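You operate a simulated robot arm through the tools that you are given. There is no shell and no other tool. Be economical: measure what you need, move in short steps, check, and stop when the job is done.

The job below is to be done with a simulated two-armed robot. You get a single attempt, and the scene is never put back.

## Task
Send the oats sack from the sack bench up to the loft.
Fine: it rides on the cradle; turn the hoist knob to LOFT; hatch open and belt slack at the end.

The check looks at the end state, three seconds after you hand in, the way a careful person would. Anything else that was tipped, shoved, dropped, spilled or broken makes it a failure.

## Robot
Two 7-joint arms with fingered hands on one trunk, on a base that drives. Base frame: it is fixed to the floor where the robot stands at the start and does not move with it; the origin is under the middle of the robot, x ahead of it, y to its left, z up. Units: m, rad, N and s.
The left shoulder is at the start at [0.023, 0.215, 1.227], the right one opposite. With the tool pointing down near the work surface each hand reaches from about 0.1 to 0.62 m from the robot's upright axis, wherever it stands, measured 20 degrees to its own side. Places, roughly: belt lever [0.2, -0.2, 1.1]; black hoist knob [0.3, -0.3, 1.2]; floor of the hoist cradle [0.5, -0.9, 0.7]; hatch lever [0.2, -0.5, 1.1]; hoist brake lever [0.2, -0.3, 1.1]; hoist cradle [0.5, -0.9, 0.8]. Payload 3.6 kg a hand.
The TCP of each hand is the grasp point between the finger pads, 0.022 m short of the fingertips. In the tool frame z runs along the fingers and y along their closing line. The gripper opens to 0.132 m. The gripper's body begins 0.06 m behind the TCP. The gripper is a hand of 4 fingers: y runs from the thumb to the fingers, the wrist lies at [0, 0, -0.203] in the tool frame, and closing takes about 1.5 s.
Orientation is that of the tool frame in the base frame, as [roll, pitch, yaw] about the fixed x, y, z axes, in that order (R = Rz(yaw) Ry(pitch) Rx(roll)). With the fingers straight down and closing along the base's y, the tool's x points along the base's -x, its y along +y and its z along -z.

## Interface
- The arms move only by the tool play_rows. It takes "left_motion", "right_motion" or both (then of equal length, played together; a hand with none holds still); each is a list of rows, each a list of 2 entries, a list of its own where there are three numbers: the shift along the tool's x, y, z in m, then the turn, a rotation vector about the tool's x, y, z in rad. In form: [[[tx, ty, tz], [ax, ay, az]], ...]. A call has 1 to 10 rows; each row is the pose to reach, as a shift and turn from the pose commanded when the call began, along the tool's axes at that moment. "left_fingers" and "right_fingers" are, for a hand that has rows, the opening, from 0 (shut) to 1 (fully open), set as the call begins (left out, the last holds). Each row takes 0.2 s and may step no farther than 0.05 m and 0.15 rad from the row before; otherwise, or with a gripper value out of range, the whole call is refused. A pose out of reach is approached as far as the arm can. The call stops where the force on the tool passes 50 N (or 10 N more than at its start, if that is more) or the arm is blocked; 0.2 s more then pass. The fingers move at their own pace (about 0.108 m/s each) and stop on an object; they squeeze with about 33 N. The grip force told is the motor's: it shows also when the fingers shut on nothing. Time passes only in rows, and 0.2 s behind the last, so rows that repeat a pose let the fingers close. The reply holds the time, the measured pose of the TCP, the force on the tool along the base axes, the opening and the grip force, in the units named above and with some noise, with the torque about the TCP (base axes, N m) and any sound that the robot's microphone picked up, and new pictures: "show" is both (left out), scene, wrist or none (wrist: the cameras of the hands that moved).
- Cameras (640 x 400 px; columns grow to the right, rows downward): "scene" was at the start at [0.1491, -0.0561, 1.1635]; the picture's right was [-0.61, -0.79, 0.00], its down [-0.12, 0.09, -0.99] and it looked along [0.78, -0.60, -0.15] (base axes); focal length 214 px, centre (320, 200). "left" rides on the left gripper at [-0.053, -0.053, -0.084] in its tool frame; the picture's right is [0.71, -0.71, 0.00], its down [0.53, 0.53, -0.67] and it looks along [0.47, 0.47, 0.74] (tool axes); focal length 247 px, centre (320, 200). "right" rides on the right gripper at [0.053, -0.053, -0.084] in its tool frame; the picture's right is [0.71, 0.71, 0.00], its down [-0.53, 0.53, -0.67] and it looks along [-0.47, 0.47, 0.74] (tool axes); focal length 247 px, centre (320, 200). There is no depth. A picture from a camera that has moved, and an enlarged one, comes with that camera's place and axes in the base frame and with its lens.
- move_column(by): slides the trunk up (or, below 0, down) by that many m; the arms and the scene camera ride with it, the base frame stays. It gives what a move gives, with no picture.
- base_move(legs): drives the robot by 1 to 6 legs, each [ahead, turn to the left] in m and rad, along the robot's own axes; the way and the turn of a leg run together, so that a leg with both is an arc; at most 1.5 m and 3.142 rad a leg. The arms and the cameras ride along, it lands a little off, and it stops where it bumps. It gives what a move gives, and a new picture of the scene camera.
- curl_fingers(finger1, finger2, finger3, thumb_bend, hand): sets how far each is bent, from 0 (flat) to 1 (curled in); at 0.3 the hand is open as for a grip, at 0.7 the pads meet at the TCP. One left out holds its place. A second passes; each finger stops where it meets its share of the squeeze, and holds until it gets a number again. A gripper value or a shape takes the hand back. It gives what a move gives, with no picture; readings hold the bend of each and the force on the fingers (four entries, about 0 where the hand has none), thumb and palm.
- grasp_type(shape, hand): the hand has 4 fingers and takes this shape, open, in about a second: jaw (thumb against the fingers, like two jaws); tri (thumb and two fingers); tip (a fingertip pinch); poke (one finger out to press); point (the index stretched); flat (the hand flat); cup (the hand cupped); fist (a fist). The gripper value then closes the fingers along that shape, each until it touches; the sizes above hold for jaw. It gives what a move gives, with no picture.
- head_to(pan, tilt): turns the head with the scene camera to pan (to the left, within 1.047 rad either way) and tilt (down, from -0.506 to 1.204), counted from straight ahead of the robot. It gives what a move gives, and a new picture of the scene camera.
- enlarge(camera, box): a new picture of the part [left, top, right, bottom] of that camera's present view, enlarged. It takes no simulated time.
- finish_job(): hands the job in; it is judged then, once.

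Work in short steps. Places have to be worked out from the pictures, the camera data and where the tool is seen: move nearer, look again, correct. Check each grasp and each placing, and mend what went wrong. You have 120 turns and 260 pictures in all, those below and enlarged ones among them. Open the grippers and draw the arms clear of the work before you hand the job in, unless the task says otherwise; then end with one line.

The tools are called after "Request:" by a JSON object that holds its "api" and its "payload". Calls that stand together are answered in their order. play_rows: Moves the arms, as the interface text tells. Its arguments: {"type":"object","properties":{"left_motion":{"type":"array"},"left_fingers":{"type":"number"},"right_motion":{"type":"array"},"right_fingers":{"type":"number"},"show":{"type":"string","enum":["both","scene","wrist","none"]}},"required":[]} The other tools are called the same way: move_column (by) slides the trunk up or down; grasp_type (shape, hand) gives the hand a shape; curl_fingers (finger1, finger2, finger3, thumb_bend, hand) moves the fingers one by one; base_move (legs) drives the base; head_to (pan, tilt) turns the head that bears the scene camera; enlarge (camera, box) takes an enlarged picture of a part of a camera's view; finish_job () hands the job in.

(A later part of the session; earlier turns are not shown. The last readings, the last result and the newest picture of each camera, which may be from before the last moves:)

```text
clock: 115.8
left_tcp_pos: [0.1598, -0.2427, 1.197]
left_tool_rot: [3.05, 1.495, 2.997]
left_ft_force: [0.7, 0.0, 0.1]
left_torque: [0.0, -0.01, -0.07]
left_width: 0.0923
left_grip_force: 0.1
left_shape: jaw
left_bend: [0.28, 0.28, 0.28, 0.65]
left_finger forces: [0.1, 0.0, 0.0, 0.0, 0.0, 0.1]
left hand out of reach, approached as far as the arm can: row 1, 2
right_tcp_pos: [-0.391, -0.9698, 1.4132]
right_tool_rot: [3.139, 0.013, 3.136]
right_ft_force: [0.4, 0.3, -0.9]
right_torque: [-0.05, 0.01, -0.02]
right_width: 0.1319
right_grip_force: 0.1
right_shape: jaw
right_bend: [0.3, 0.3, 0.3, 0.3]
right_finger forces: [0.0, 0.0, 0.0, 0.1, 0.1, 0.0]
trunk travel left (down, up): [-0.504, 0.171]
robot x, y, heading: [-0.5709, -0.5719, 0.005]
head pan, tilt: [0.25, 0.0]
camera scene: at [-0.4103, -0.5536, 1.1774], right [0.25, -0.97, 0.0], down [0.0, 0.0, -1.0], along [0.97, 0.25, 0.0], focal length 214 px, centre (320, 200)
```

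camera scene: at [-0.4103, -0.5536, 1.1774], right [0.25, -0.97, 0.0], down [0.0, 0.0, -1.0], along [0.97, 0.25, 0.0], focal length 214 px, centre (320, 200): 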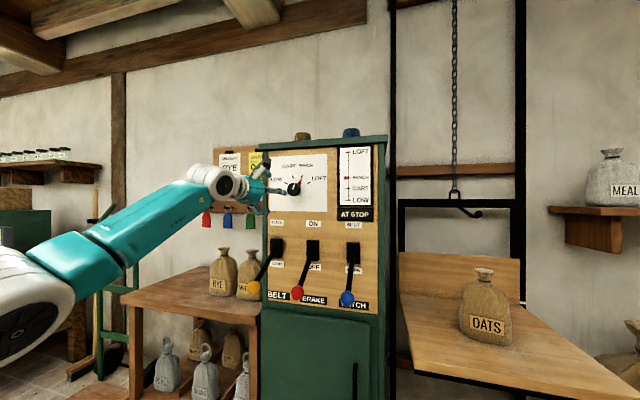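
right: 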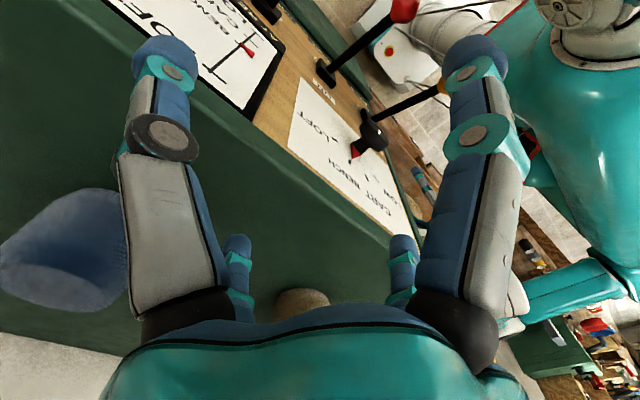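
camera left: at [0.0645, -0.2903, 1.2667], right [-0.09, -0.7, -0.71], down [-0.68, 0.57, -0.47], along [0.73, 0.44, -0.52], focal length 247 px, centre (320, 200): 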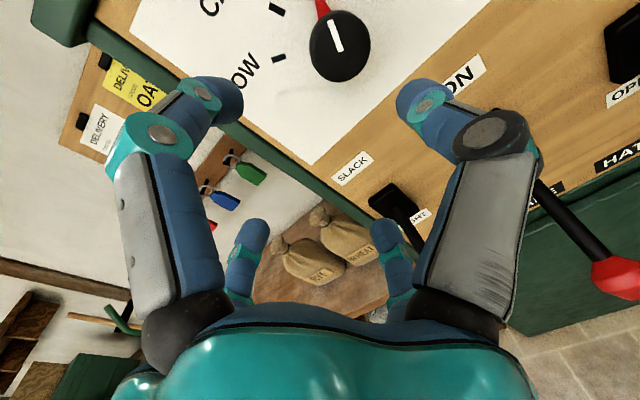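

Now within reach. Straighten the tool and go to a standoff at x≈0.20, centred on the knob axis.

Request:
{"api": "play_rows", "payload": {"left_motion": [[[-0.01, -0.02, 0.01], [-0.02, -0.035, 0]], [[-0.0215, -0.043, 0.025], [-0.05, -0.075, 0]], [[-0.0215, -0.043, 0.041], [-0.0525, -0.075, 0]], [[-0.0215, -0.043, 0.041], [-0.0525, -0.075, 0]]], "show": "both"}}

```text
clock: 116.8
left_tcp_pos: [0.1609, -0.2423, 1.1974]
left_tool_rot: [3.037, 1.493, 2.982]
left_ft_force: [-0.4, 0.1, 0.1]
left_torque: [-0.01, -0.01, -0.02]
left_width: 0.0926
left_grip_force: 0.0
left_shape: jaw
left_bend: [0.28, 0.28, 0.28, 0.65]
left_finger forces: [0.1, 0.0, 0.1, 0.0, 0.0, 0.1]
left hand out of reach, approached as far as the arm can: row 1, 2, 3, 4
right_tcp_pos: [-0.3904, -0.9716, 1.4113]
right_tool_rot: [3.139, 0.013, 3.137]
right_ft_force: [0.4, -0.5, -0.2]
right_torque: [0.01, 0.0, 0.01]
right_width: 0.132
right_grip_force: 0.0
right_shape: jaw
right_bend: [0.3, 0.3, 0.3, 0.3]
right_finger forces: [0.0, 0.1, 0.1, 0.0, 0.0, 0.1]
trunk travel left (down, up): [-0.504, 0.171]
robot x, y, heading: [-0.5706, -0.5767, 0.003]
head pan, tilt: [0.25, 0.0]
camera scene: at [-0.4106, -0.5545, 1.1775], right [0.25, -0.97, 0.0], down [0.0, 0.0, -1.0], along [0.97, 0.25, 0.0], focal length 214 px, centre (320, 200)
camera left: at [0.0778, -0.2922, 1.257], right [-0.09, -0.7, -0.71], down [-0.68, 0.57, -0.47], along [0.73, 0.44, -0.52], focal length 247 px, centre (320, 200)
```

scene: 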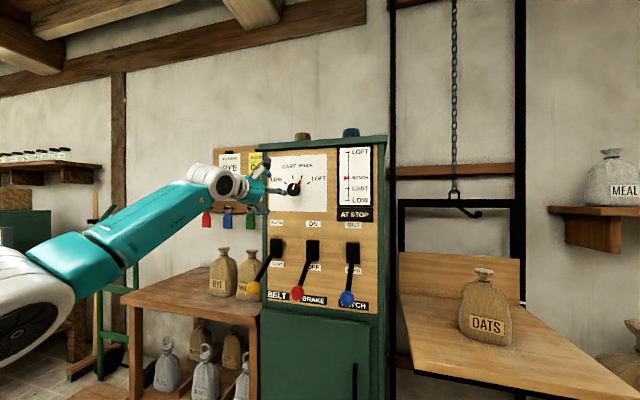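
left: 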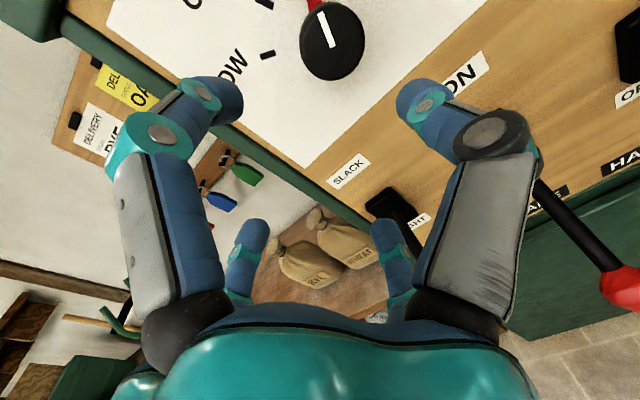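

A wrist limit blocks more pitch; a 4° down-tilt is fine for gripping. Translate only.

Request:
{"api": "play_rows", "payload": {"left_motion": [[[-0.01, -0.02, 0.01], [0, 0.02, 0]], [[-0.02, -0.043, 0.025], [0, 0.04, 0]], [[-0.02, -0.043, 0.04], [0, 0.05, 0]], [[-0.02, -0.043, 0.04], [0, 0.05, 0]]], "show": "both"}}

```text
clock: 117.8
left_tcp_pos: [0.1994, -0.2865, 1.2145]
left_tool_rot: [3.086, 1.442, 3.033]
left_ft_force: [0.1, -0.3, 0.6]
left_torque: [-0.02, 0.01, 0.03]
left_width: 0.0925
left_grip_force: 0.1
left_shape: jaw
left_bend: [0.28, 0.28, 0.28, 0.65]
left_finger forces: [0.0, 0.0, 0.0, 0.0, 0.1, 0.1]
left hand out of reach, approached as far as the arm can: row 1, 2
right_tcp_pos: [-0.3911, -0.9702, 1.4125]
right_tool_rot: [3.14, 0.014, 3.136]
right_ft_force: [-0.8, 0.4, 0.5]
right_torque: [-0.01, 0.01, 0.02]
right_width: 0.1321
right_grip_force: 0.0
right_shape: jaw
right_bend: [0.3, 0.3, 0.3, 0.3]
right_finger forces: [0.1, 0.0, 0.1, 0.1, 0.1, 0.0]
trunk travel left (down, up): [-0.504, 0.171]
robot x, y, heading: [-0.5729, -0.5738, 0.003]
head pan, tilt: [0.25, 0.0]
camera scene: at [-0.4108, -0.5536, 1.1775], right [0.25, -0.97, 0.0], down [0.0, 0.0, -1.0], along [0.97, 0.25, 0.0], focal length 214 px, centre (320, 200)
camera left: at [0.1204, -0.3364, 1.2777], right [-0.13, -0.7, -0.71], down [-0.7, 0.57, -0.43], along [0.7, 0.44, -0.56], focal length 247 px, centre (320, 200)
```

scene: 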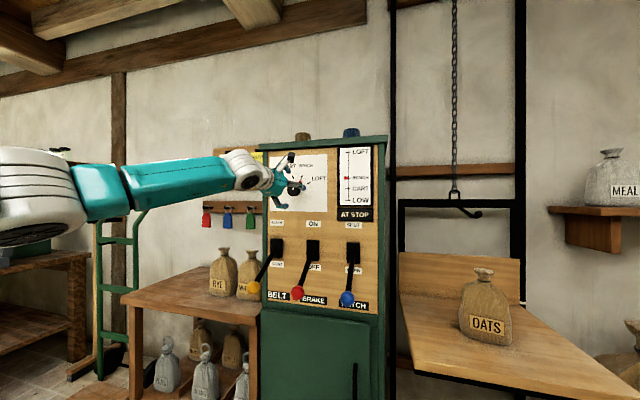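
left: 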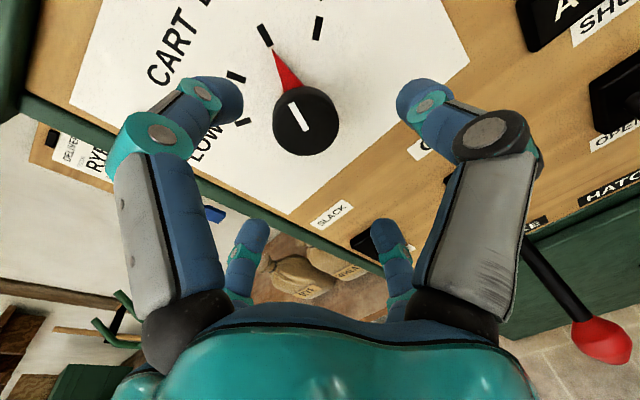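

Knob centre ≈ (0.265, −0.290, 1.218), well inside the finger cage. Advance to x≈0.276.

Request:
{"api": "play_rows", "payload": {"left_motion": [[[-0.004, 0, 0.025], [0, 0, 0]], [[-0.008, 0.001, 0.05], [0, 0, 0]], [[-0.0123, 0.0016, 0.0756], [0, 0, 0]], [[-0.0123, 0.0016, 0.0756], [0, 0, 0]]], "show": "wrist"}}

```text
clock: 118.8
left_tcp_pos: [0.2697, -0.2937, 1.2134]
left_tool_rot: [3.093, 1.429, 3.024]
left_ft_force: [0.5, 0.0, 0.1]
left_torque: [0.03, 0.0, -0.03]
left_width: 0.0925
left_grip_force: 0.1
left_shape: jaw
left_bend: [0.28, 0.28, 0.28, 0.65]
left_finger forces: [0.0, 0.1, 0.0, 0.0, 0.1, 0.0]
left hand out of reach, approached as far as the arm can: row 3
right_tcp_pos: [-0.3914, -0.9709, 1.4118]
right_tool_rot: [3.138, 0.015, 3.136]
right_ft_force: [-0.1, 0.5, -0.6]
right_torque: [-0.02, 0.01, 0.0]
right_width: 0.1318
right_grip_force: 0.0
right_shape: jaw
right_bend: [0.3, 0.3, 0.3, 0.3]
right_finger forces: [0.0, 0.1, 0.0, 0.0, 0.0, 0.0]
trunk travel left (down, up): [-0.504, 0.171]
robot x, y, heading: [-0.5717, -0.5763, 0.001]
head pan, tilt: [0.25, 0.0]
camera left: at [0.1903, -0.3412, 1.277], right [-0.15, -0.69, -0.7], down [-0.7, 0.58, -0.42], along [0.7, 0.43, -0.57], focal length 247 px, centre (320, 200)
```

left: 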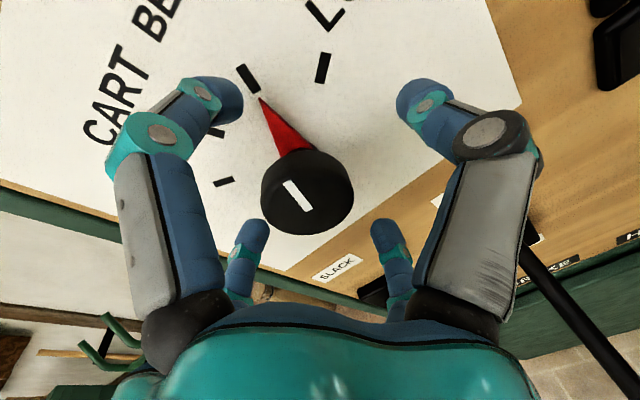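

Reach is at its limit here. Retract the hand 6 cm and bring the base 6 cm forward for slack.

Request:
{"api": "play_rows", "payload": {"left_motion": [[[0, 0, -0.04], [0, 0, 0]], [[0.006, 0, -0.07], [0, 0, 0]]], "show": "none"}}

Request:
{"api": "base_move", "payload": {"legs": [[0.06, 0]]}}

Request:
{"api": "enlarge", "payload": {"camera": "left", "box": [0, 0, 640, 400]}}

```text
clock: 119.4
left_tcp_pos: [0.2012, -0.2873, 1.2187]
left_tool_rot: [3.07, 1.446, 3.016]
left_ft_force: [-0.3, -0.3, -0.2]
left_torque: [-0.03, -0.02, 0.04]
left_width: 0.0926
left_grip_force: 0.1
left_shape: jaw
left_bend: [0.28, 0.28, 0.28, 0.65]
left_finger forces: [0.0, 0.1, 0.1, 0.1, 0.1, 0.1]
right_tcp_pos: [-0.3917, -0.9718, 1.4114]
right_tool_rot: [3.138, 0.012, 3.136]
right_ft_force: [0.5, -0.7, -0.4]
right_torque: [0.01, 0.01, 0.01]
right_width: 0.132
right_grip_force: 0.1
right_shape: jaw
right_bend: [0.3, 0.3, 0.3, 0.3]
right_finger forces: [0.0, 0.0, 0.0, 0.0, 0.0, 0.1]
trunk travel left (down, up): [-0.504, 0.171]
robot x, y, heading: [-0.5741, -0.5766, 0.006]
head pan, tilt: [0.25, 0.0]
```

```text
clock: 120.3
left_tcp_pos: [0.2668, -0.2861, 1.2148]
left_tool_rot: [3.082, 1.442, 3.026]
left_ft_force: [0.5, 0.5, -0.2]
left_torque: [-0.03, -0.01, 0.0]
left_width: 0.0924
left_grip_force: 0.1
left_shape: jaw
left_bend: [0.28, 0.28, 0.28, 0.65]
left_finger forces: [0.0, 0.0, 0.0, 0.0, 0.0, 0.1]
right_tcp_pos: [-0.3248, -0.9715, 1.4118]
right_tool_rot: [3.138, 0.012, 3.136]
right_ft_force: [0.6, -0.5, -0.5]
right_torque: [-0.02, 0.04, 0.0]
right_width: 0.1319
right_grip_force: 0.0
right_shape: jaw
right_bend: [0.3, 0.3, 0.3, 0.3]
right_finger forces: [0.0, 0.0, 0.1, 0.0, 0.0, 0.0]
trunk travel left (down, up): [-0.504, 0.171]
robot x, y, heading: [-0.5146, -0.5761, 0.001]
head pan, tilt: [0.25, 0.0]
camera scene: at [-0.3466, -0.554, 1.1771], right [0.25, -0.97, 0.0], down [0.0, 0.0, -1.0], along [0.97, 0.25, 0.0], focal length 214 px, centre (320, 200)
```

scene: 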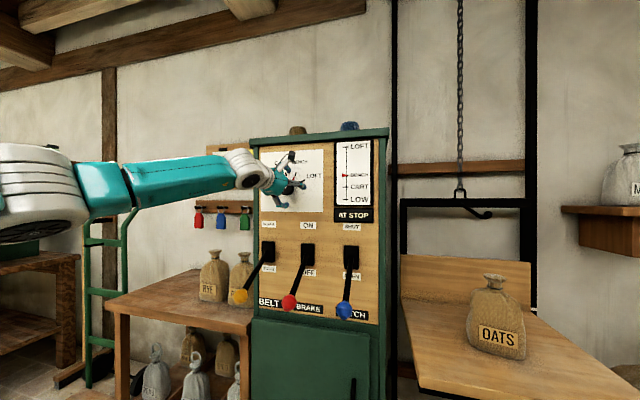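

```text
1.00 times, centred on (320, 200) of left (not enlarged: the box is as wide or as high as the picture)
camera zoom: at [0.1873, -0.3357, 1.2786], right [-0.13, -0.7, -0.71], down [-0.7, 0.57, -0.43], along [0.7, 0.44, -0.56], focal length 247 px, centre (320, 200)
```

zoom: 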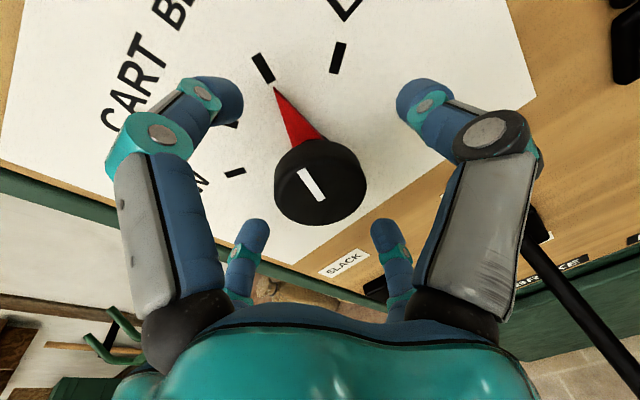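

Well centred; advance 1.4 cm deeper and close on the knob.

Request:
{"api": "play_rows", "payload": {"left_motion": [[[-0.004, -0.003, 0.014], [0, 0, 0]], [[-0.004, -0.003, 0.014], [0, 0, 0]]], "show": "none"}}

Request:
{"api": "play_rows", "payload": {"left_motion": [[[0, 0, 0], [0, 0, 0]], [[0, 0, 0], [0, 0, 0]], [[0, 0, 0], [0, 0, 0]], [[0, 0, 0], [0, 0, 0]], [[0, 0, 0], [0, 0, 0]], [[0, 0, 0], [0, 0, 0]]], "left_fingers": 0, "show": "wrist"}}

```text
clock: 120.9
left_tcp_pos: [0.2795, -0.2888, 1.2182]
left_tool_rot: [3.075, 1.443, 3.025]
left_ft_force: [-0.8, -0.3, -0.5]
left_torque: [-0.04, -0.03, 0.02]
left_width: 0.0925
left_grip_force: 0.1
left_shape: jaw
left_bend: [0.28, 0.28, 0.28, 0.65]
left_finger forces: [0.0, 0.0, 0.1, 0.0, 0.1, 0.1]
right_tcp_pos: [-0.3279, -0.9692, 1.4126]
right_tool_rot: [3.139, 0.013, 3.139]
right_ft_force: [0.8, 0.7, -1.0]
right_torque: [0.01, -0.03, -0.02]
right_width: 0.132
right_grip_force: 0.0
right_shape: jaw
right_bend: [0.3, 0.3, 0.3, 0.3]
right_finger forces: [0.0, 0.0, 0.0, 0.1, 0.0, 0.1]
trunk travel left (down, up): [-0.504, 0.171]
robot x, y, heading: [-0.5107, -0.5755, 0.005]
head pan, tilt: [0.25, 0.0]
```

```text
clock: 122.3
left_tcp_pos: [0.282, -0.2915, 1.2183]
left_tool_rot: [3.074, 1.444, 3.02]
left_ft_force: [29.3, -1.5, 8.2]
left_torque: [0.05, -0.53, 0.22]
left_width: 0.0224
left_grip_force: 32.7
left_shape: jaw
left_bend: [0.73, 0.79, 0.8, 0.61]
left_finger forces: [22.5, 26.1, 26.3, 0.0, 29.9, 0.1]
right_tcp_pos: [-0.3254, -0.9716, 1.4119]
right_tool_rot: [3.139, 0.011, 3.138]
right_ft_force: [-0.4, -1.2, 0.1]
right_torque: [0.03, 0.04, -0.03]
right_width: 0.132
right_grip_force: 0.0
right_shape: jaw
right_bend: [0.3, 0.3, 0.3, 0.3]
right_finger forces: [0.1, 0.0, 0.0, 0.0, 0.0, 0.1]
trunk travel left (down, up): [-0.504, 0.171]
robot x, y, heading: [-0.5153, -0.5777, 0.002]
head pan, tilt: [0.25, 0.0]
camera left: at [0.2029, -0.3406, 1.2819], right [-0.13, -0.7, -0.71], down [-0.7, 0.57, -0.43], along [0.7, 0.44, -0.56], focal length 247 px, centre (320, 200)
```

left: 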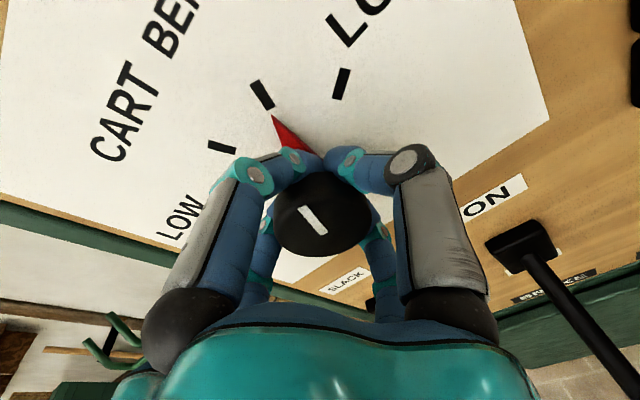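

The pads closed behind the knob's cap (29 N pull). Reopen, back off 1.3 cm and re-close on the cap itself.

Request:
{"api": "play_rows", "payload": {"left_motion": [[[0, 0, 0], [0, 0, 0]], [[0, 0, 0], [0, 0, 0]], [[0.001, 0, -0.013], [0, 0, 0]], [[0.001, 0, -0.013], [0, 0, 0]]], "left_fingers": 0.65, "show": "none"}}

Request:
{"api": "play_rows", "payload": {"left_motion": [[[0, 0, 0], [0, 0, 0]], [[0, 0, 0], [0, 0, 0]], [[0, 0, 0], [0, 0, 0]], [[0, 0, 0], [0, 0, 0]], [[0, 0, 0], [0, 0, 0]], [[0, 0, 0], [0, 0, 0]]], "left_fingers": 0, "show": "wrist"}}

```text
clock: 123.3
left_tcp_pos: [0.2646, -0.2886, 1.22]
left_tool_rot: [3.074, 1.445, 3.024]
left_ft_force: [0.6, 0.0, 0.3]
left_torque: [-0.01, 0.03, -0.02]
left_width: 0.0854
left_grip_force: 0.0
left_shape: jaw
left_bend: [0.3, 0.3, 0.3, 0.7]
left_finger forces: [0.0, 0.0, 0.0, 0.1, 0.1, 0.0]
right_tcp_pos: [-0.328, -0.9719, 1.4118]
right_tool_rot: [3.138, 0.013, 3.137]
right_ft_force: [-0.4, -0.2, -0.1]
right_torque: [0.0, 0.02, 0.0]
right_width: 0.1319
right_grip_force: 0.1
right_shape: jaw
right_bend: [0.3, 0.3, 0.3, 0.3]
right_finger forces: [0.0, 0.0, 0.0, 0.1, 0.0, 0.0]
trunk travel left (down, up): [-0.504, 0.171]
robot x, y, heading: [-0.5092, -0.5776, 0.003]
head pan, tilt: [0.25, 0.0]
```

```text
clock: 124.7
left_tcp_pos: [0.2653, -0.2892, 1.2214]
left_tool_rot: [3.075, 1.444, 3.021]
left_ft_force: [4.9, -0.9, 6.5]
left_torque: [0.02, -0.14, 0.05]
left_width: 0.0318
left_grip_force: 33.0
left_shape: jaw
left_bend: [0.77, 0.43, 0.42, 0.7]
left_finger forces: [27.2, 28.7, 31.3, 0.0, 27.3, 0.0]
right_tcp_pos: [-0.3292, -0.9712, 1.4123]
right_tool_rot: [3.137, 0.015, 3.138]
right_ft_force: [0.9, 0.7, 0.1]
right_torque: [0.0, 0.04, 0.0]
right_width: 0.1319
right_grip_force: 0.1
right_shape: jaw
right_bend: [0.3, 0.3, 0.3, 0.3]
right_finger forces: [0.0, 0.0, 0.0, 0.1, 0.0, 0.1]
trunk travel left (down, up): [-0.504, 0.171]
robot x, y, heading: [-0.513, -0.5751, 0.005]
head pan, tilt: [0.25, 0.0]
camera left: at [0.1854, -0.3397, 1.2846], right [-0.13, -0.7, -0.71], down [-0.7, 0.57, -0.43], along [0.7, 0.44, -0.56], focal length 247 px, centre (320, 200)
```

left: 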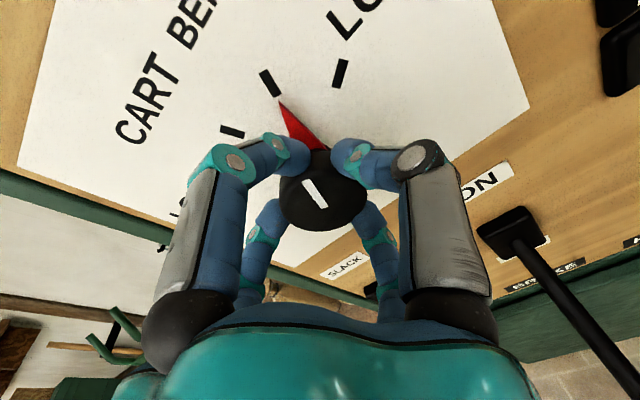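

Four fingers hold the cap. Turn 40° clockwise (about tool +z) in steps.

Request:
{"api": "play_rows", "payload": {"left_motion": [[[0, 0, 0], [0, 0, 0.12]], [[0, 0, 0], [0, 0, 0.24]], [[0, 0, 0], [0, 0, 0.36]], [[0, 0, 0], [0, 0, 0.48]], [[0, 0, 0], [0, 0, 0.6]], [[0, 0, 0], [0, 0, 0.7]], [[0, 0, 0], [0, 0, 0.7]]], "show": "both"}}

```text
clock: 126.3
left_tcp_pos: [0.2658, -0.2935, 1.2163]
left_tool_rot: [1.772, 0.85, 1.669]
left_ft_force: [-7.7, -15.5, -16.9]
left_torque: [-0.21, 0.37, 0.34]
left_width: 0.0317
left_grip_force: 32.9
left_shape: jaw
left_bend: [0.76, 0.81, 0.41, 0.7]
left_finger forces: [26.2, 30.5, 37.7, 0.1, 30.0, 0.0]
right_tcp_pos: [-0.3274, -0.9722, 1.411]
right_tool_rot: [3.136, 0.012, 3.137]
right_ft_force: [-0.6, 0.8, 0.4]
right_torque: [-0.02, -0.03, -0.01]
right_width: 0.132
right_grip_force: 0.0
right_shape: jaw
right_bend: [0.3, 0.3, 0.3, 0.3]
right_finger forces: [0.0, 0.1, 0.0, 0.0, 0.0, 0.0]
trunk travel left (down, up): [-0.504, 0.171]
robot x, y, heading: [-0.5098, -0.5769, 0.001]
head pan, tilt: [0.25, 0.0]
camera scene: at [-0.3486, -0.5558, 1.1772], right [0.25, -0.97, 0.0], down [0.0, 0.0, -1.0], along [0.97, 0.25, 0.0], focal length 214 px, centre (320, 200)
camera left: at [0.1784, -0.3636, 1.2333], right [-0.14, -0.07, -0.99], down [-0.63, 0.78, 0.03], along [0.77, 0.62, -0.15], focal length 247 px, centre (320, 200)
```

scene: 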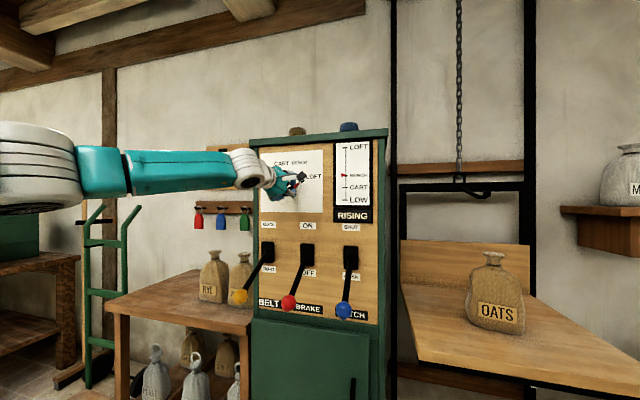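
left: 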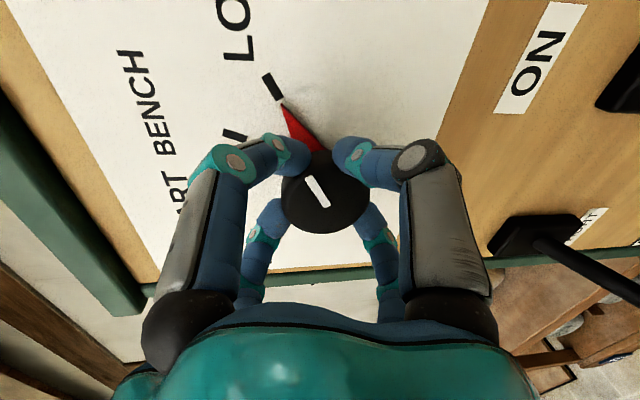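

RISING — the knob points to LOFT and the cradle is moving up. Release the knob and back out.

Request:
{"api": "play_rows", "payload": {"left_motion": [[[0, 0, 0], [0, 0, 0]], [[0, 0, 0], [0, 0, 0]], [[0, 0, 0], [0, 0, 0]], [[0, 0, 0], [0, 0, 0]], [[0, 0, -0.03], [0, 0, 0]], [[0, 0, -0.07], [0, 0, 0]], [[0, 0, -0.1], [0, 0, 0]], [[0, 0, -0.1], [0, 0, 0]]], "left_fingers": 0.7, "show": "scene"}}

```text
clock: 128.1
left_tcp_pos: [0.162, -0.2696, 1.2267]
left_tool_rot: [1.768, 0.852, 1.667]
left_ft_force: [0.4, 0.8, 0.7]
left_torque: [0.0, -0.03, 0.0]
left_width: 0.0918
left_grip_force: 0.1
left_shape: jaw
left_bend: [0.28, 0.28, 0.28, 0.65]
left_finger forces: [0.1, 0.1, 0.0, 0.1, 0.0, 0.0]
left hand out of reach, approached as far as the arm can: row 5, 6, 7, 8
right_tcp_pos: [-0.3275, -0.9701, 1.4111]
right_tool_rot: [3.137, 0.015, 3.138]
right_ft_force: [-1.0, -0.3, -1.1]
right_torque: [0.02, -0.03, -0.01]
right_width: 0.1318
right_grip_force: 0.0
right_shape: jaw
right_bend: [0.3, 0.3, 0.3, 0.3]
right_finger forces: [0.0, 0.0, 0.0, 0.0, 0.0, 0.1]
trunk travel left (down, up): [-0.504, 0.171]
robot x, y, heading: [-0.5107, -0.5789, 0.01]
head pan, tilt: [0.25, 0.0]
camera scene: at [-0.3492, -0.5542, 1.1775], right [0.25, -0.97, 0.0], down [0.0, 0.0, -1.0], along [0.97, 0.25, 0.0], focal length 214 px, centre (320, 200)
```

scene: 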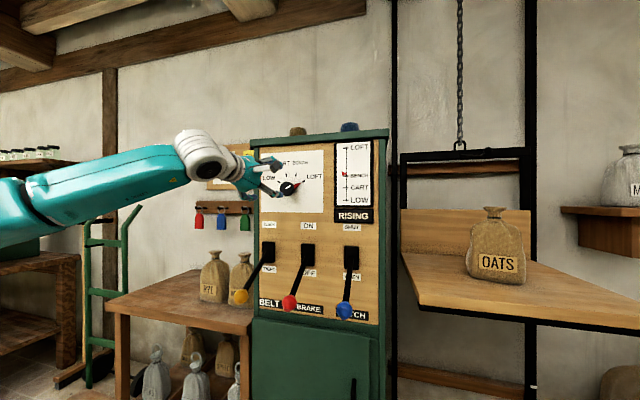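

It's rising with the sack riding well. Meanwhile I unroll the wrist back.

Request:
{"api": "play_rows", "payload": {"left_motion": [[[0, 0, 0], [0, 0, -0.14]], [[0, 0, 0], [0, 0, -0.28]], [[0, 0, 0], [0, 0, -0.42]], [[0, 0, 0], [0, 0, -0.56]], [[0, 0, 0], [0, 0, -0.7]], [[0, 0, 0], [0, 0, -0.7]]], "show": "scene"}}

```text
clock: 129.5
left_tcp_pos: [0.1659, -0.2703, 1.2276]
left_tool_rot: [3.095, 1.442, 3.042]
left_ft_force: [-0.6, -0.7, -0.5]
left_torque: [-0.01, -0.01, 0.0]
left_width: 0.0919
left_grip_force: 0.1
left_shape: jaw
left_bend: [0.28, 0.28, 0.28, 0.65]
left_finger forces: [0.1, 0.1, 0.0, 0.0, 0.0, 0.0]
right_tcp_pos: [-0.3294, -0.9709, 1.4121]
right_tool_rot: [3.139, 0.013, 3.138]
right_ft_force: [0.7, 0.0, 0.5]
right_torque: [-0.01, -0.01, 0.0]
right_width: 0.1319
right_grip_force: 0.1
right_shape: jaw
right_bend: [0.3, 0.3, 0.3, 0.3]
right_finger forces: [0.1, 0.0, 0.0, 0.0, 0.1, 0.0]
trunk travel left (down, up): [-0.504, 0.171]
robot x, y, heading: [-0.5123, -0.5738, -0.001]
head pan, tilt: [0.25, 0.0]
camera scene: at [-0.3495, -0.5541, 1.1775], right [0.25, -0.97, 0.0], down [0.0, 0.0, -1.0], along [0.97, 0.25, 0.0], focal length 214 px, centre (320, 200)
```

scene: 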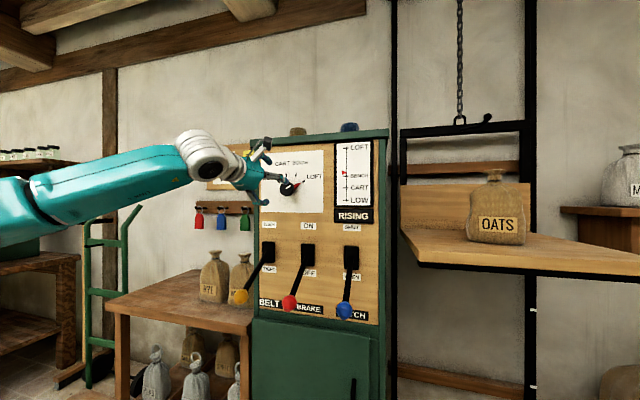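

Pitch the tool back down while drawing it away from the panel.

Request:
{"api": "play_rows", "payload": {"left_motion": [[[0, 0, -0.01], [0, 0.14, 0]], [[0, 0, -0.025], [0, 0.28, 0]], [[0, -0.005, -0.04], [0, 0.42, 0]], [[0, -0.01, -0.055], [0, 0.56, 0]], [[0, -0.015, -0.07], [0, 0.7, 0]], [[0, -0.02, -0.085], [0, 0.84, 0]], [[0, -0.025, -0.1], [0, 0.98, 0]], [[0, -0.03, -0.115], [0, 1.12, 0]], [[0, -0.03, -0.13], [0, 1.26, 0]], [[0, -0.03, -0.14], [0, 1.4, 0]]], "show": "scene"}}

```text
clock: 131.7
left_tcp_pos: [0.0242, -0.2932, 1.2451]
left_tool_rot: [3.133, 0.041, 3.087]
left_ft_force: [0.6, 0.8, -0.5]
left_torque: [0.03, 0.03, 0.0]
left_width: 0.0924
left_grip_force: 0.0
left_shape: jaw
left_bend: [0.28, 0.28, 0.28, 0.65]
left_finger forces: [0.0, 0.0, 0.0, 0.0, 0.0, 0.0]
right_tcp_pos: [-0.3295, -0.972, 1.412]
right_tool_rot: [3.139, 0.014, 3.137]
right_ft_force: [0.3, -0.5, 0.5]
right_torque: [0.0, -0.01, -0.02]
right_width: 0.132
right_grip_force: 0.0
right_shape: jaw
right_bend: [0.3, 0.3, 0.3, 0.3]
right_finger forces: [0.1, 0.0, 0.0, 0.0, 0.0, 0.1]
trunk travel left (down, up): [-0.504, 0.171]
robot x, y, heading: [-0.5143, -0.5741, 0.008]
head pan, tilt: [0.25, 0.0]
camera scene: at [-0.3492, -0.5545, 1.1775], right [0.25, -0.97, 0.0], down [0.0, 0.0, -1.0], along [0.97, 0.25, 0.0], focal length 214 px, centre (320, 200)
```

scene: 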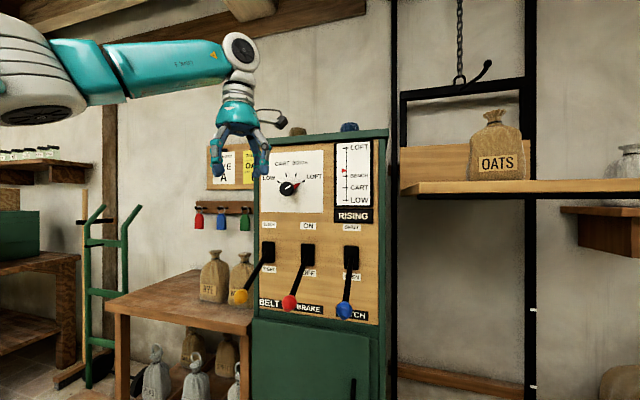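

Tool down again. Yaw it 45° (so fingers straddle the lever rod) and draw back, watching the hoist.

Request:
{"api": "play_rows", "payload": {"left_motion": [[[0.02, -0.005, 0], [0, 0, 0.14]], [[0.04, -0.01, 0], [0, 0, 0.28]], [[0.06, -0.02, 0], [0, 0, 0.42]], [[0.08, -0.03, 0], [0, 0, 0.56]], [[0.1, -0.04, 0], [0, 0, 0.7]], [[0.12, -0.04, 0], [0, 0, 0.785]], [[0.12, -0.04, 0], [0, 0, 0.785]]], "show": "none"}}

Request:
{"api": "base_move", "payload": {"legs": [[0.2, 0]]}}

```text
clock: 133.3
left_tcp_pos: [-0.098, -0.3269, 1.2391]
left_tool_rot: [3.105, 0.025, 2.3]
left_ft_force: [0.1, -0.6, 0.1]
left_torque: [0.03, -0.03, 0.0]
left_width: 0.0922
left_grip_force: 0.0
left_shape: jaw
left_bend: [0.28, 0.28, 0.28, 0.65]
left_finger forces: [0.0, 0.0, 0.1, 0.1, 0.0, 0.0]
right_tcp_pos: [-0.3286, -0.9712, 1.4124]
right_tool_rot: [3.138, 0.013, 3.137]
right_ft_force: [-0.1, 0.2, 0.1]
right_torque: [0.03, -0.03, 0.01]
right_width: 0.1322
right_grip_force: 0.1
right_shape: jaw
right_bend: [0.3, 0.3, 0.3, 0.3]
right_finger forces: [0.0, 0.1, 0.0, 0.0, 0.1, 0.0]
trunk travel left (down, up): [-0.504, 0.171]
robot x, y, heading: [-0.5159, -0.575, 0.005]
head pan, tilt: [0.25, 0.0]
```

```text
clock: 134.9
left_tcp_pos: [0.1051, -0.3272, 1.2372]
left_tool_rot: [3.103, 0.025, 2.302]
left_ft_force: [-0.9, 1.0, -0.6]
left_torque: [-0.03, 0.02, 0.03]
left_width: 0.0922
left_grip_force: 0.0
left_shape: jaw
left_bend: [0.28, 0.28, 0.28, 0.65]
left_finger forces: [0.0, 0.0, 0.0, 0.1, 0.1, 0.0]
right_tcp_pos: [-0.1285, -0.9702, 1.4118]
right_tool_rot: [3.138, 0.013, 3.134]
right_ft_force: [0.8, -0.9, -0.5]
right_torque: [0.0, 0.04, 0.03]
right_width: 0.132
right_grip_force: 0.0
right_shape: jaw
right_bend: [0.3, 0.3, 0.3, 0.3]
right_finger forces: [0.0, 0.0, 0.1, 0.1, 0.1, 0.1]
trunk travel left (down, up): [-0.504, 0.171]
robot x, y, heading: [-0.313, -0.576, -0.002]
head pan, tilt: [0.25, 0.0]
camera scene: at [-0.1484, -0.554, 1.1773], right [0.25, -0.97, 0.0], down [0.0, 0.0, -1.0], along [0.97, 0.25, 0.0], focal length 214 px, centre (320, 200)
```

scene: 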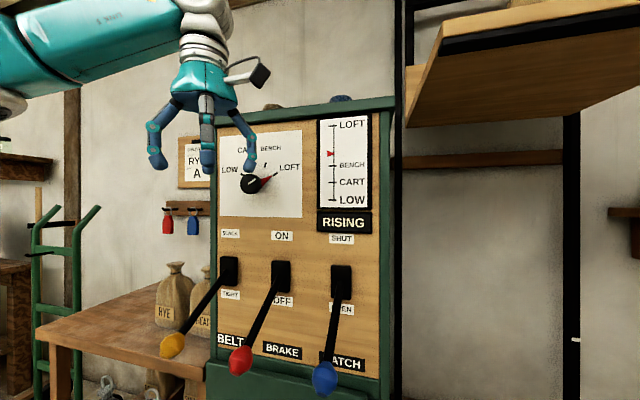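

Rising, about a third of the way. While waiting, move the hand above the brake ball (≈(0.157, −0.345, 0.915)).

Request:
{"api": "play_rows", "payload": {"left_motion": [[[-0.02, 0.01, 0.03], [0, 0, 0]], [[-0.04, 0.02, 0.06], [0, 0, 0]], [[-0.049, 0.026, 0.1], [0, 0, 0]], [[-0.049, 0.026, 0.14], [0, 0, 0]], [[-0.049, 0.026, 0.18], [0, 0, 0]], [[-0.049, 0.026, 0.21], [0, 0, 0]], [[-0.049, 0.026, 0.21], [0, 0, 0]]], "show": "both"}}

```text
clock: 136.5
left_tcp_pos: [0.1653, -0.3446, 1.0313]
left_tool_rot: [3.105, 0.026, 2.299]
left_ft_force: [-0.2, 0.5, 0.5]
left_torque: [-0.03, 0.0, 0.01]
left_width: 0.0922
left_grip_force: 0.1
left_shape: jaw
left_bend: [0.28, 0.28, 0.28, 0.65]
left_finger forces: [0.0, 0.0, 0.1, 0.0, 0.0, 0.1]
right_tcp_pos: [-0.1302, -0.9704, 1.4133]
right_tool_rot: [3.137, 0.015, 3.136]
right_ft_force: [-0.5, 0.0, 0.0]
right_torque: [-0.01, 0.0, 0.02]
right_width: 0.1321
right_grip_force: 0.1
right_shape: jaw
right_bend: [0.3, 0.3, 0.3, 0.3]
right_finger forces: [0.0, 0.0, 0.1, 0.0, 0.1, 0.0]
trunk travel left (down, up): [-0.504, 0.171]
robot x, y, heading: [-0.3103, -0.5742, -0.003]
head pan, tilt: [0.25, 0.0]
camera scene: at [-0.1498, -0.554, 1.1776], right [0.25, -0.97, 0.0], down [0.0, 0.0, -1.0], along [0.97, 0.25, 0.0], focal length 214 px, centre (320, 200)
camera left: at [0.1573, -0.4215, 1.1144], right [-1.0, 0.06, -0.04], down [0.01, 0.74, 0.67], along [0.07, 0.67, -0.74], focal length 247 px, centre (320, 200)
```

scene: 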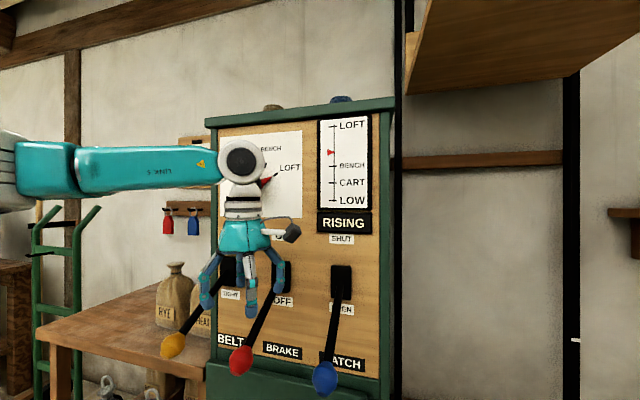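
left: 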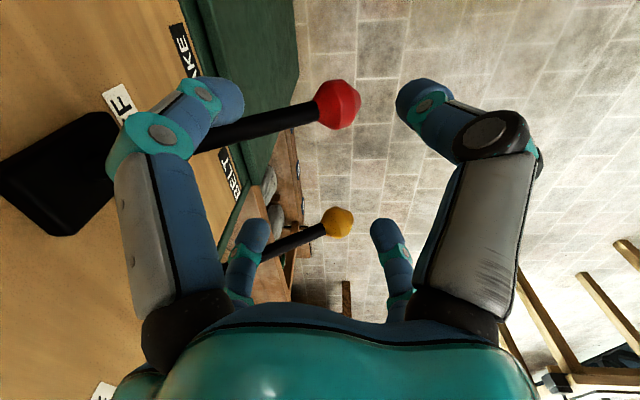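

Lower around the brake ball with open fingers, and wait for the hoist to arrive before gripping.

Request:
{"api": "play_rows", "payload": {"left_motion": [[[0.0083, -0.0131, 0.02], [0, 0, 0]], [[0.0083, -0.0131, 0.05], [0, 0, 0]], [[0.0083, -0.0131, 0.08], [0, 0, 0]], [[0.0083, -0.0131, 0.11], [0, 0, 0]], [[0.0083, -0.0131, 0.12], [0, 0, 0]], [[0.0083, -0.0131, 0.12], [0, 0, 0]]], "show": "wrist"}}

Request:
{"api": "play_rows", "payload": {"right_motion": [[[0, 0, 0], [0, 0, 0]], [[0, 0, 0], [0, 0, 0]], [[0, 0, 0], [0, 0, 0]], [[0, 0, 0], [0, 0, 0]], [[0, 0, 0], [0, 0, 0]], [[0, 0, 0], [0, 0, 0]], [[0, 0, 0], [0, 0, 0]], [[0, 0, 0], [0, 0, 0]], [[0, 0, 0], [0, 0, 0]], [[0, 0, 0], [0, 0, 0]]], "show": "none"}}

Request:
{"api": "play_rows", "payload": {"right_motion": [[[0, 0, 0], [0, 0, 0]], [[0, 0, 0], [0, 0, 0]], [[0, 0, 0], [0, 0, 0]], [[0, 0, 0], [0, 0, 0]], [[0, 0, 0], [0, 0, 0]], [[0, 0, 0], [0, 0, 0]], [[0, 0, 0], [0, 0, 0]], [[0, 0, 0], [0, 0, 0]], [[0, 0, 0], [0, 0, 0]], [[0, 0, 0], [0, 0, 0]]], "show": "none"}}

Request:
{"api": "play_rows", "payload": {"right_motion": [[[0, 0, 0], [0, 0, 0]], [[0, 0, 0], [0, 0, 0]], [[0, 0, 0], [0, 0, 0]], [[0, 0, 0], [0, 0, 0]], [[0, 0, 0], [0, 0, 0]], [[0, 0, 0], [0, 0, 0]], [[0, 0, 0], [0, 0, 0]], [[0, 0, 0], [0, 0, 0]], [[0, 0, 0], [0, 0, 0]], [[0, 0, 0], [0, 0, 0]]], "show": "none"}}

Request:
{"api": "play_rows", "payload": {"right_motion": [[[0, 0, 0], [0, 0, 0]], [[0, 0, 0], [0, 0, 0]], [[0, 0, 0], [0, 0, 0]], [[0, 0, 0], [0, 0, 0]], [[0, 0, 0], [0, 0, 0]], [[0, 0, 0], [0, 0, 0]], [[0, 0, 0], [0, 0, 0]], [[0, 0, 0], [0, 0, 0]], [[0, 0, 0], [0, 0, 0]], [[0, 0, 0], [0, 0, 0]]], "show": "scene"}}

```text
clock: 137.9
left_tcp_pos: [0.1557, -0.3473, 0.9092]
left_tool_rot: [3.105, 0.026, 2.3]
left_ft_force: [1.1, -0.4, -0.5]
left_torque: [-0.01, 0.0, 0.01]
left_width: 0.0923
left_grip_force: 0.1
left_shape: jaw
left_bend: [0.28, 0.28, 0.28, 0.65]
left_finger forces: [0.0, 0.1, 0.0, 0.0, 0.0, 0.0]
right_tcp_pos: [-0.1297, -0.9702, 1.4118]
right_tool_rot: [3.137, 0.015, 3.135]
right_ft_force: [-0.3, -0.2, 0.4]
right_torque: [0.01, 0.0, -0.03]
right_width: 0.1321
right_grip_force: 0.1
right_shape: jaw
right_bend: [0.3, 0.3, 0.3, 0.3]
right_finger forces: [0.0, 0.0, 0.0, 0.0, 0.1, 0.0]
trunk travel left (down, up): [-0.504, 0.171]
robot x, y, heading: [-0.3097, -0.5755, -0.005]
head pan, tilt: [0.25, 0.0]
camera left: at [0.1471, -0.4229, 0.9927], right [-1.0, 0.06, -0.04], down [0.01, 0.74, 0.67], along [0.07, 0.67, -0.74], focal length 247 px, centre (320, 200)
```

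left: 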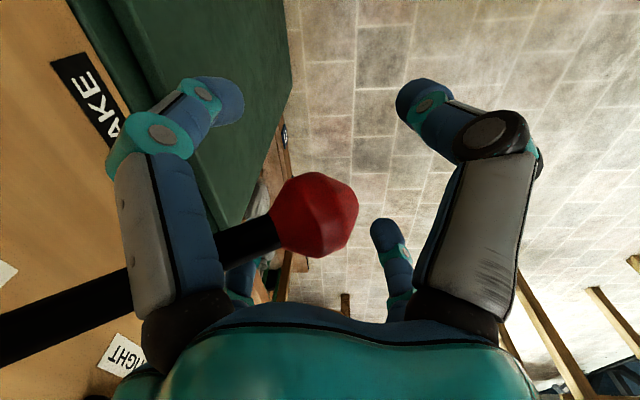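

```text
clock: 140.1
left_tcp_pos: [0.1549, -0.3475, 0.9097]
left_tool_rot: [3.105, 0.025, 2.301]
left_ft_force: [-0.5, -0.2, -0.5]
left_torque: [0.03, 0.0, 0.03]
left_width: 0.0918
left_grip_force: 0.0
left_shape: jaw
left_bend: [0.28, 0.28, 0.28, 0.65]
left_finger forces: [0.0, 0.1, 0.0, 0.0, 0.0, 0.0]
right_tcp_pos: [-0.1308, -0.9707, 1.4133]
right_tool_rot: [3.139, 0.014, 3.135]
right_ft_force: [-0.4, -0.2, -1.4]
right_torque: [0.0, -0.06, 0.01]
right_width: 0.1317
right_grip_force: 0.1
right_shape: jaw
right_bend: [0.3, 0.3, 0.3, 0.3]
right_finger forces: [0.1, 0.0, 0.0, 0.0, 0.0, 0.1]
trunk travel left (down, up): [-0.504, 0.171]
robot x, y, heading: [-0.3107, -0.5763, -0.003]
head pan, tilt: [0.25, 0.0]
```

```text
clock: 142.3
left_tcp_pos: [0.1551, -0.3464, 0.9091]
left_tool_rot: [3.104, 0.027, 2.302]
left_ft_force: [-0.4, -0.5, -0.6]
left_torque: [-0.01, 0.03, 0.04]
left_width: 0.092
left_grip_force: 0.1
left_shape: jaw
left_bend: [0.28, 0.28, 0.28, 0.65]
left_finger forces: [0.0, 0.1, 0.1, 0.0, 0.1, 0.0]
right_tcp_pos: [-0.1294, -0.9714, 1.4128]
right_tool_rot: [3.138, 0.015, 3.135]
right_ft_force: [0.2, -0.6, -0.6]
right_torque: [-0.01, -0.01, -0.03]
right_width: 0.132
right_grip_force: 0.0
right_shape: jaw
right_bend: [0.3, 0.3, 0.3, 0.3]
right_finger forces: [0.0, 0.1, 0.0, 0.0, 0.0, 0.0]
trunk travel left (down, up): [-0.504, 0.171]
robot x, y, heading: [-0.3127, -0.5742, 0.0]
head pan, tilt: [0.25, 0.0]
```

```text
clock: 144.5
left_tcp_pos: [0.1553, -0.3467, 0.9091]
left_tool_rot: [3.106, 0.026, 2.299]
left_ft_force: [0.2, 0.8, 0.5]
left_torque: [-0.01, 0.0, 0.02]
left_width: 0.0922
left_grip_force: 0.0
left_shape: jaw
left_bend: [0.28, 0.28, 0.28, 0.65]
left_finger forces: [0.0, 0.0, 0.0, 0.0, 0.1, 0.0]
right_tcp_pos: [-0.1303, -0.9701, 1.4126]
right_tool_rot: [3.137, 0.015, 3.135]
right_ft_force: [-0.2, 1.0, -0.3]
right_torque: [0.01, -0.01, 0.01]
right_width: 0.1319
right_grip_force: 0.2
right_shape: jaw
right_bend: [0.3, 0.3, 0.3, 0.3]
right_finger forces: [0.0, 0.0, 0.0, 0.0, 0.0, 0.0]
trunk travel left (down, up): [-0.504, 0.171]
robot x, y, heading: [-0.3094, -0.578, 0.002]
head pan, tilt: [0.25, 0.0]
```

```text
clock: 146.7
left_tcp_pos: [0.1561, -0.3465, 0.9094]
left_tool_rot: [3.105, 0.027, 2.301]
left_ft_force: [0.4, 0.4, 0.0]
left_torque: [-0.02, -0.04, -0.01]
left_width: 0.0923
left_grip_force: 0.0
left_shape: jaw
left_bend: [0.28, 0.28, 0.28, 0.65]
left_finger forces: [0.0, 0.1, 0.0, 0.0, 0.0, 0.0]
right_tcp_pos: [-0.1305, -0.9701, 1.4129]
right_tool_rot: [3.138, 0.014, 3.135]
right_ft_force: [0.3, 0.1, 0.9]
right_torque: [0.01, -0.05, -0.02]
right_width: 0.1321
right_grip_force: 0.1
right_shape: jaw
right_bend: [0.3, 0.3, 0.3, 0.3]
right_finger forces: [0.0, 0.0, 0.0, 0.0, 0.0, 0.1]
trunk travel left (down, up): [-0.504, 0.171]
robot x, y, heading: [-0.3118, -0.5793, -0.0]
head pan, tilt: [0.25, 0.0]
camera scene: at [-0.1497, -0.554, 1.1775], right [0.25, -0.97, 0.0], down [0.0, 0.0, -1.0], along [0.97, 0.25, 0.0], focal length 214 px, centre (320, 200)
```

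scene: 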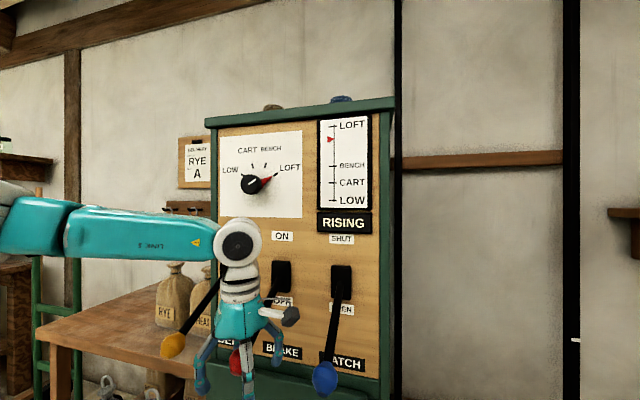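

About two thirds up. Keep waiting roughly 10 s.

Request:
{"api": "play_rows", "payload": {"right_motion": [[[0, 0, 0], [0, 0, 0]], [[0, 0, 0], [0, 0, 0]], [[0, 0, 0], [0, 0, 0]], [[0, 0, 0], [0, 0, 0]], [[0, 0, 0], [0, 0, 0]], [[0, 0, 0], [0, 0, 0]], [[0, 0, 0], [0, 0, 0]], [[0, 0, 0], [0, 0, 0]], [[0, 0, 0], [0, 0, 0]], [[0, 0, 0], [0, 0, 0]]], "show": "none"}}

Request:
{"api": "play_rows", "payload": {"right_motion": [[[0, 0, 0], [0, 0, 0]], [[0, 0, 0], [0, 0, 0]], [[0, 0, 0], [0, 0, 0]], [[0, 0, 0], [0, 0, 0]], [[0, 0, 0], [0, 0, 0]], [[0, 0, 0], [0, 0, 0]], [[0, 0, 0], [0, 0, 0]], [[0, 0, 0], [0, 0, 0]], [[0, 0, 0], [0, 0, 0]], [[0, 0, 0], [0, 0, 0]]], "show": "none"}}

Request:
{"api": "play_rows", "payload": {"right_motion": [[[0, 0, 0], [0, 0, 0]], [[0, 0, 0], [0, 0, 0]], [[0, 0, 0], [0, 0, 0]], [[0, 0, 0], [0, 0, 0]], [[0, 0, 0], [0, 0, 0]], [[0, 0, 0], [0, 0, 0]], [[0, 0, 0], [0, 0, 0]], [[0, 0, 0], [0, 0, 0]], [[0, 0, 0], [0, 0, 0]], [[0, 0, 0], [0, 0, 0]]], "show": "none"}}

Request:
{"api": "play_rows", "payload": {"right_motion": [[[0, 0, 0], [0, 0, 0]], [[0, 0, 0], [0, 0, 0]], [[0, 0, 0], [0, 0, 0]], [[0, 0, 0], [0, 0, 0]], [[0, 0, 0], [0, 0, 0]], [[0, 0, 0], [0, 0, 0]], [[0, 0, 0], [0, 0, 0]], [[0, 0, 0], [0, 0, 0]], [[0, 0, 0], [0, 0, 0]], [[0, 0, 0], [0, 0, 0]]], "show": "none"}}

Request:
{"api": "play_rows", "payload": {"right_motion": [[[0, 0, 0], [0, 0, 0]], [[0, 0, 0], [0, 0, 0]], [[0, 0, 0], [0, 0, 0]], [[0, 0, 0], [0, 0, 0]], [[0, 0, 0], [0, 0, 0]], [[0, 0, 0], [0, 0, 0]], [[0, 0, 0], [0, 0, 0]], [[0, 0, 0], [0, 0, 0]], [[0, 0, 0], [0, 0, 0]], [[0, 0, 0], [0, 0, 0]]], "show": "scene"}}

```text
clock: 148.9
left_tcp_pos: [0.1564, -0.3463, 0.9088]
left_tool_rot: [3.106, 0.025, 2.3]
left_ft_force: [0.4, -0.2, 0.6]
left_torque: [-0.01, -0.03, 0.02]
left_width: 0.0922
left_grip_force: 0.1
left_shape: jaw
left_bend: [0.28, 0.28, 0.28, 0.65]
left_finger forces: [0.0, 0.0, 0.0, 0.1, 0.1, 0.0]
right_tcp_pos: [-0.13, -0.9704, 1.4121]
right_tool_rot: [3.139, 0.015, 3.133]
right_ft_force: [-0.7, 0.7, 0.2]
right_torque: [0.01, -0.02, 0.01]
right_width: 0.1322
right_grip_force: 0.1
right_shape: jaw
right_bend: [0.3, 0.3, 0.3, 0.3]
right_finger forces: [0.0, 0.1, 0.0, 0.0, 0.0, 0.1]
trunk travel left (down, up): [-0.504, 0.171]
robot x, y, heading: [-0.3152, -0.5768, -0.0]
head pan, tilt: [0.25, 0.0]
```

```text
clock: 151.1
left_tcp_pos: [0.1552, -0.3468, 0.909]
left_tool_rot: [3.104, 0.027, 2.301]
left_ft_force: [-0.1, -0.1, -0.1]
left_torque: [-0.03, 0.01, -0.03]
left_width: 0.092
left_grip_force: 0.0
left_shape: jaw
left_bend: [0.28, 0.28, 0.28, 0.65]
left_finger forces: [0.0, 0.0, 0.0, 0.0, 0.1, 0.0]
right_tcp_pos: [-0.1305, -0.9698, 1.4119]
right_tool_rot: [3.138, 0.015, 3.135]
right_ft_force: [0.5, -0.1, -0.3]
right_torque: [-0.02, 0.0, -0.02]
right_width: 0.1322
right_grip_force: 0.1
right_shape: jaw
right_bend: [0.3, 0.3, 0.3, 0.3]
right_finger forces: [0.1, 0.0, 0.0, 0.1, 0.0, 0.0]
trunk travel left (down, up): [-0.504, 0.171]
robot x, y, heading: [-0.3117, -0.5774, -0.003]
head pan, tilt: [0.25, 0.0]
```

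```text
clock: 153.3
left_tcp_pos: [0.1545, -0.3475, 0.9097]
left_tool_rot: [3.105, 0.026, 2.302]
left_ft_force: [0.8, -0.6, 0.2]
left_torque: [-0.02, 0.01, -0.02]
left_width: 0.092
left_grip_force: 0.1
left_shape: jaw
left_bend: [0.28, 0.28, 0.28, 0.65]
left_finger forces: [0.0, 0.0, 0.0, 0.1, 0.0, 0.1]
right_tcp_pos: [-0.1304, -0.9713, 1.4119]
right_tool_rot: [3.137, 0.015, 3.134]
right_ft_force: [0.2, -0.1, -0.8]
right_torque: [-0.01, 0.0, -0.01]
right_width: 0.132
right_grip_force: 0.1
right_shape: jaw
right_bend: [0.3, 0.3, 0.3, 0.3]
right_finger forces: [0.0, 0.0, 0.0, 0.0, 0.1, 0.1]
trunk travel left (down, up): [-0.504, 0.171]
robot x, y, heading: [-0.309, -0.5773, 0.001]
head pan, tilt: [0.25, 0.0]
```

```text
clock: 155.5
left_tcp_pos: [0.155, -0.3469, 0.9099]
left_tool_rot: [3.104, 0.027, 2.302]
left_ft_force: [-0.8, -1.2, -0.5]
left_torque: [0.0, 0.01, 0.01]
left_width: 0.0921
left_grip_force: 0.1
left_shape: jaw
left_bend: [0.28, 0.28, 0.28, 0.65]
left_finger forces: [0.1, 0.1, 0.0, 0.0, 0.0, 0.0]
right_tcp_pos: [-0.1301, -0.9708, 1.4124]
right_tool_rot: [3.139, 0.015, 3.135]
right_ft_force: [-0.7, -0.7, 0.4]
right_torque: [0.0, 0.0, 0.0]
right_width: 0.132
right_grip_force: 0.1
right_shape: jaw
right_bend: [0.3, 0.3, 0.3, 0.3]
right_finger forces: [0.0, 0.1, 0.0, 0.0, 0.1, 0.0]
trunk travel left (down, up): [-0.504, 0.171]
robot x, y, heading: [-0.3136, -0.5766, 0.001]
head pan, tilt: [0.25, 0.0]
```

```text
clock: 157.7
left_tcp_pos: [0.1548, -0.3461, 0.9094]
left_tool_rot: [3.105, 0.025, 2.3]
left_ft_force: [-0.6, 0.4, -0.6]
left_torque: [-0.02, -0.02, 0.01]
left_width: 0.0922
left_grip_force: 0.1
left_shape: jaw
left_bend: [0.28, 0.28, 0.28, 0.65]
left_finger forces: [0.0, 0.1, 0.0, 0.0, 0.0, 0.1]
right_tcp_pos: [-0.1308, -0.9703, 1.4142]
right_tool_rot: [3.137, 0.014, 3.136]
right_ft_force: [0.3, 0.0, -0.4]
right_torque: [-0.03, 0.0, -0.03]
right_width: 0.1321
right_grip_force: 0.0
right_shape: jaw
right_bend: [0.3, 0.3, 0.3, 0.3]
right_finger forces: [0.1, 0.1, 0.0, 0.1, 0.1, 0.0]
trunk travel left (down, up): [-0.504, 0.171]
robot x, y, heading: [-0.3098, -0.5741, -0.0]
head pan, tilt: [0.25, 0.0]
camera scene: at [-0.1497, -0.554, 1.1775], right [0.25, -0.97, 0.0], down [0.0, 0.0, -1.0], along [0.97, 0.25, 0.0], focal length 214 px, centre (320, 200)
```

scene: 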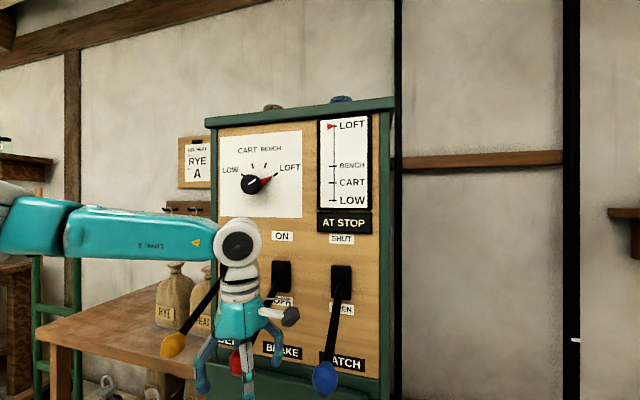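

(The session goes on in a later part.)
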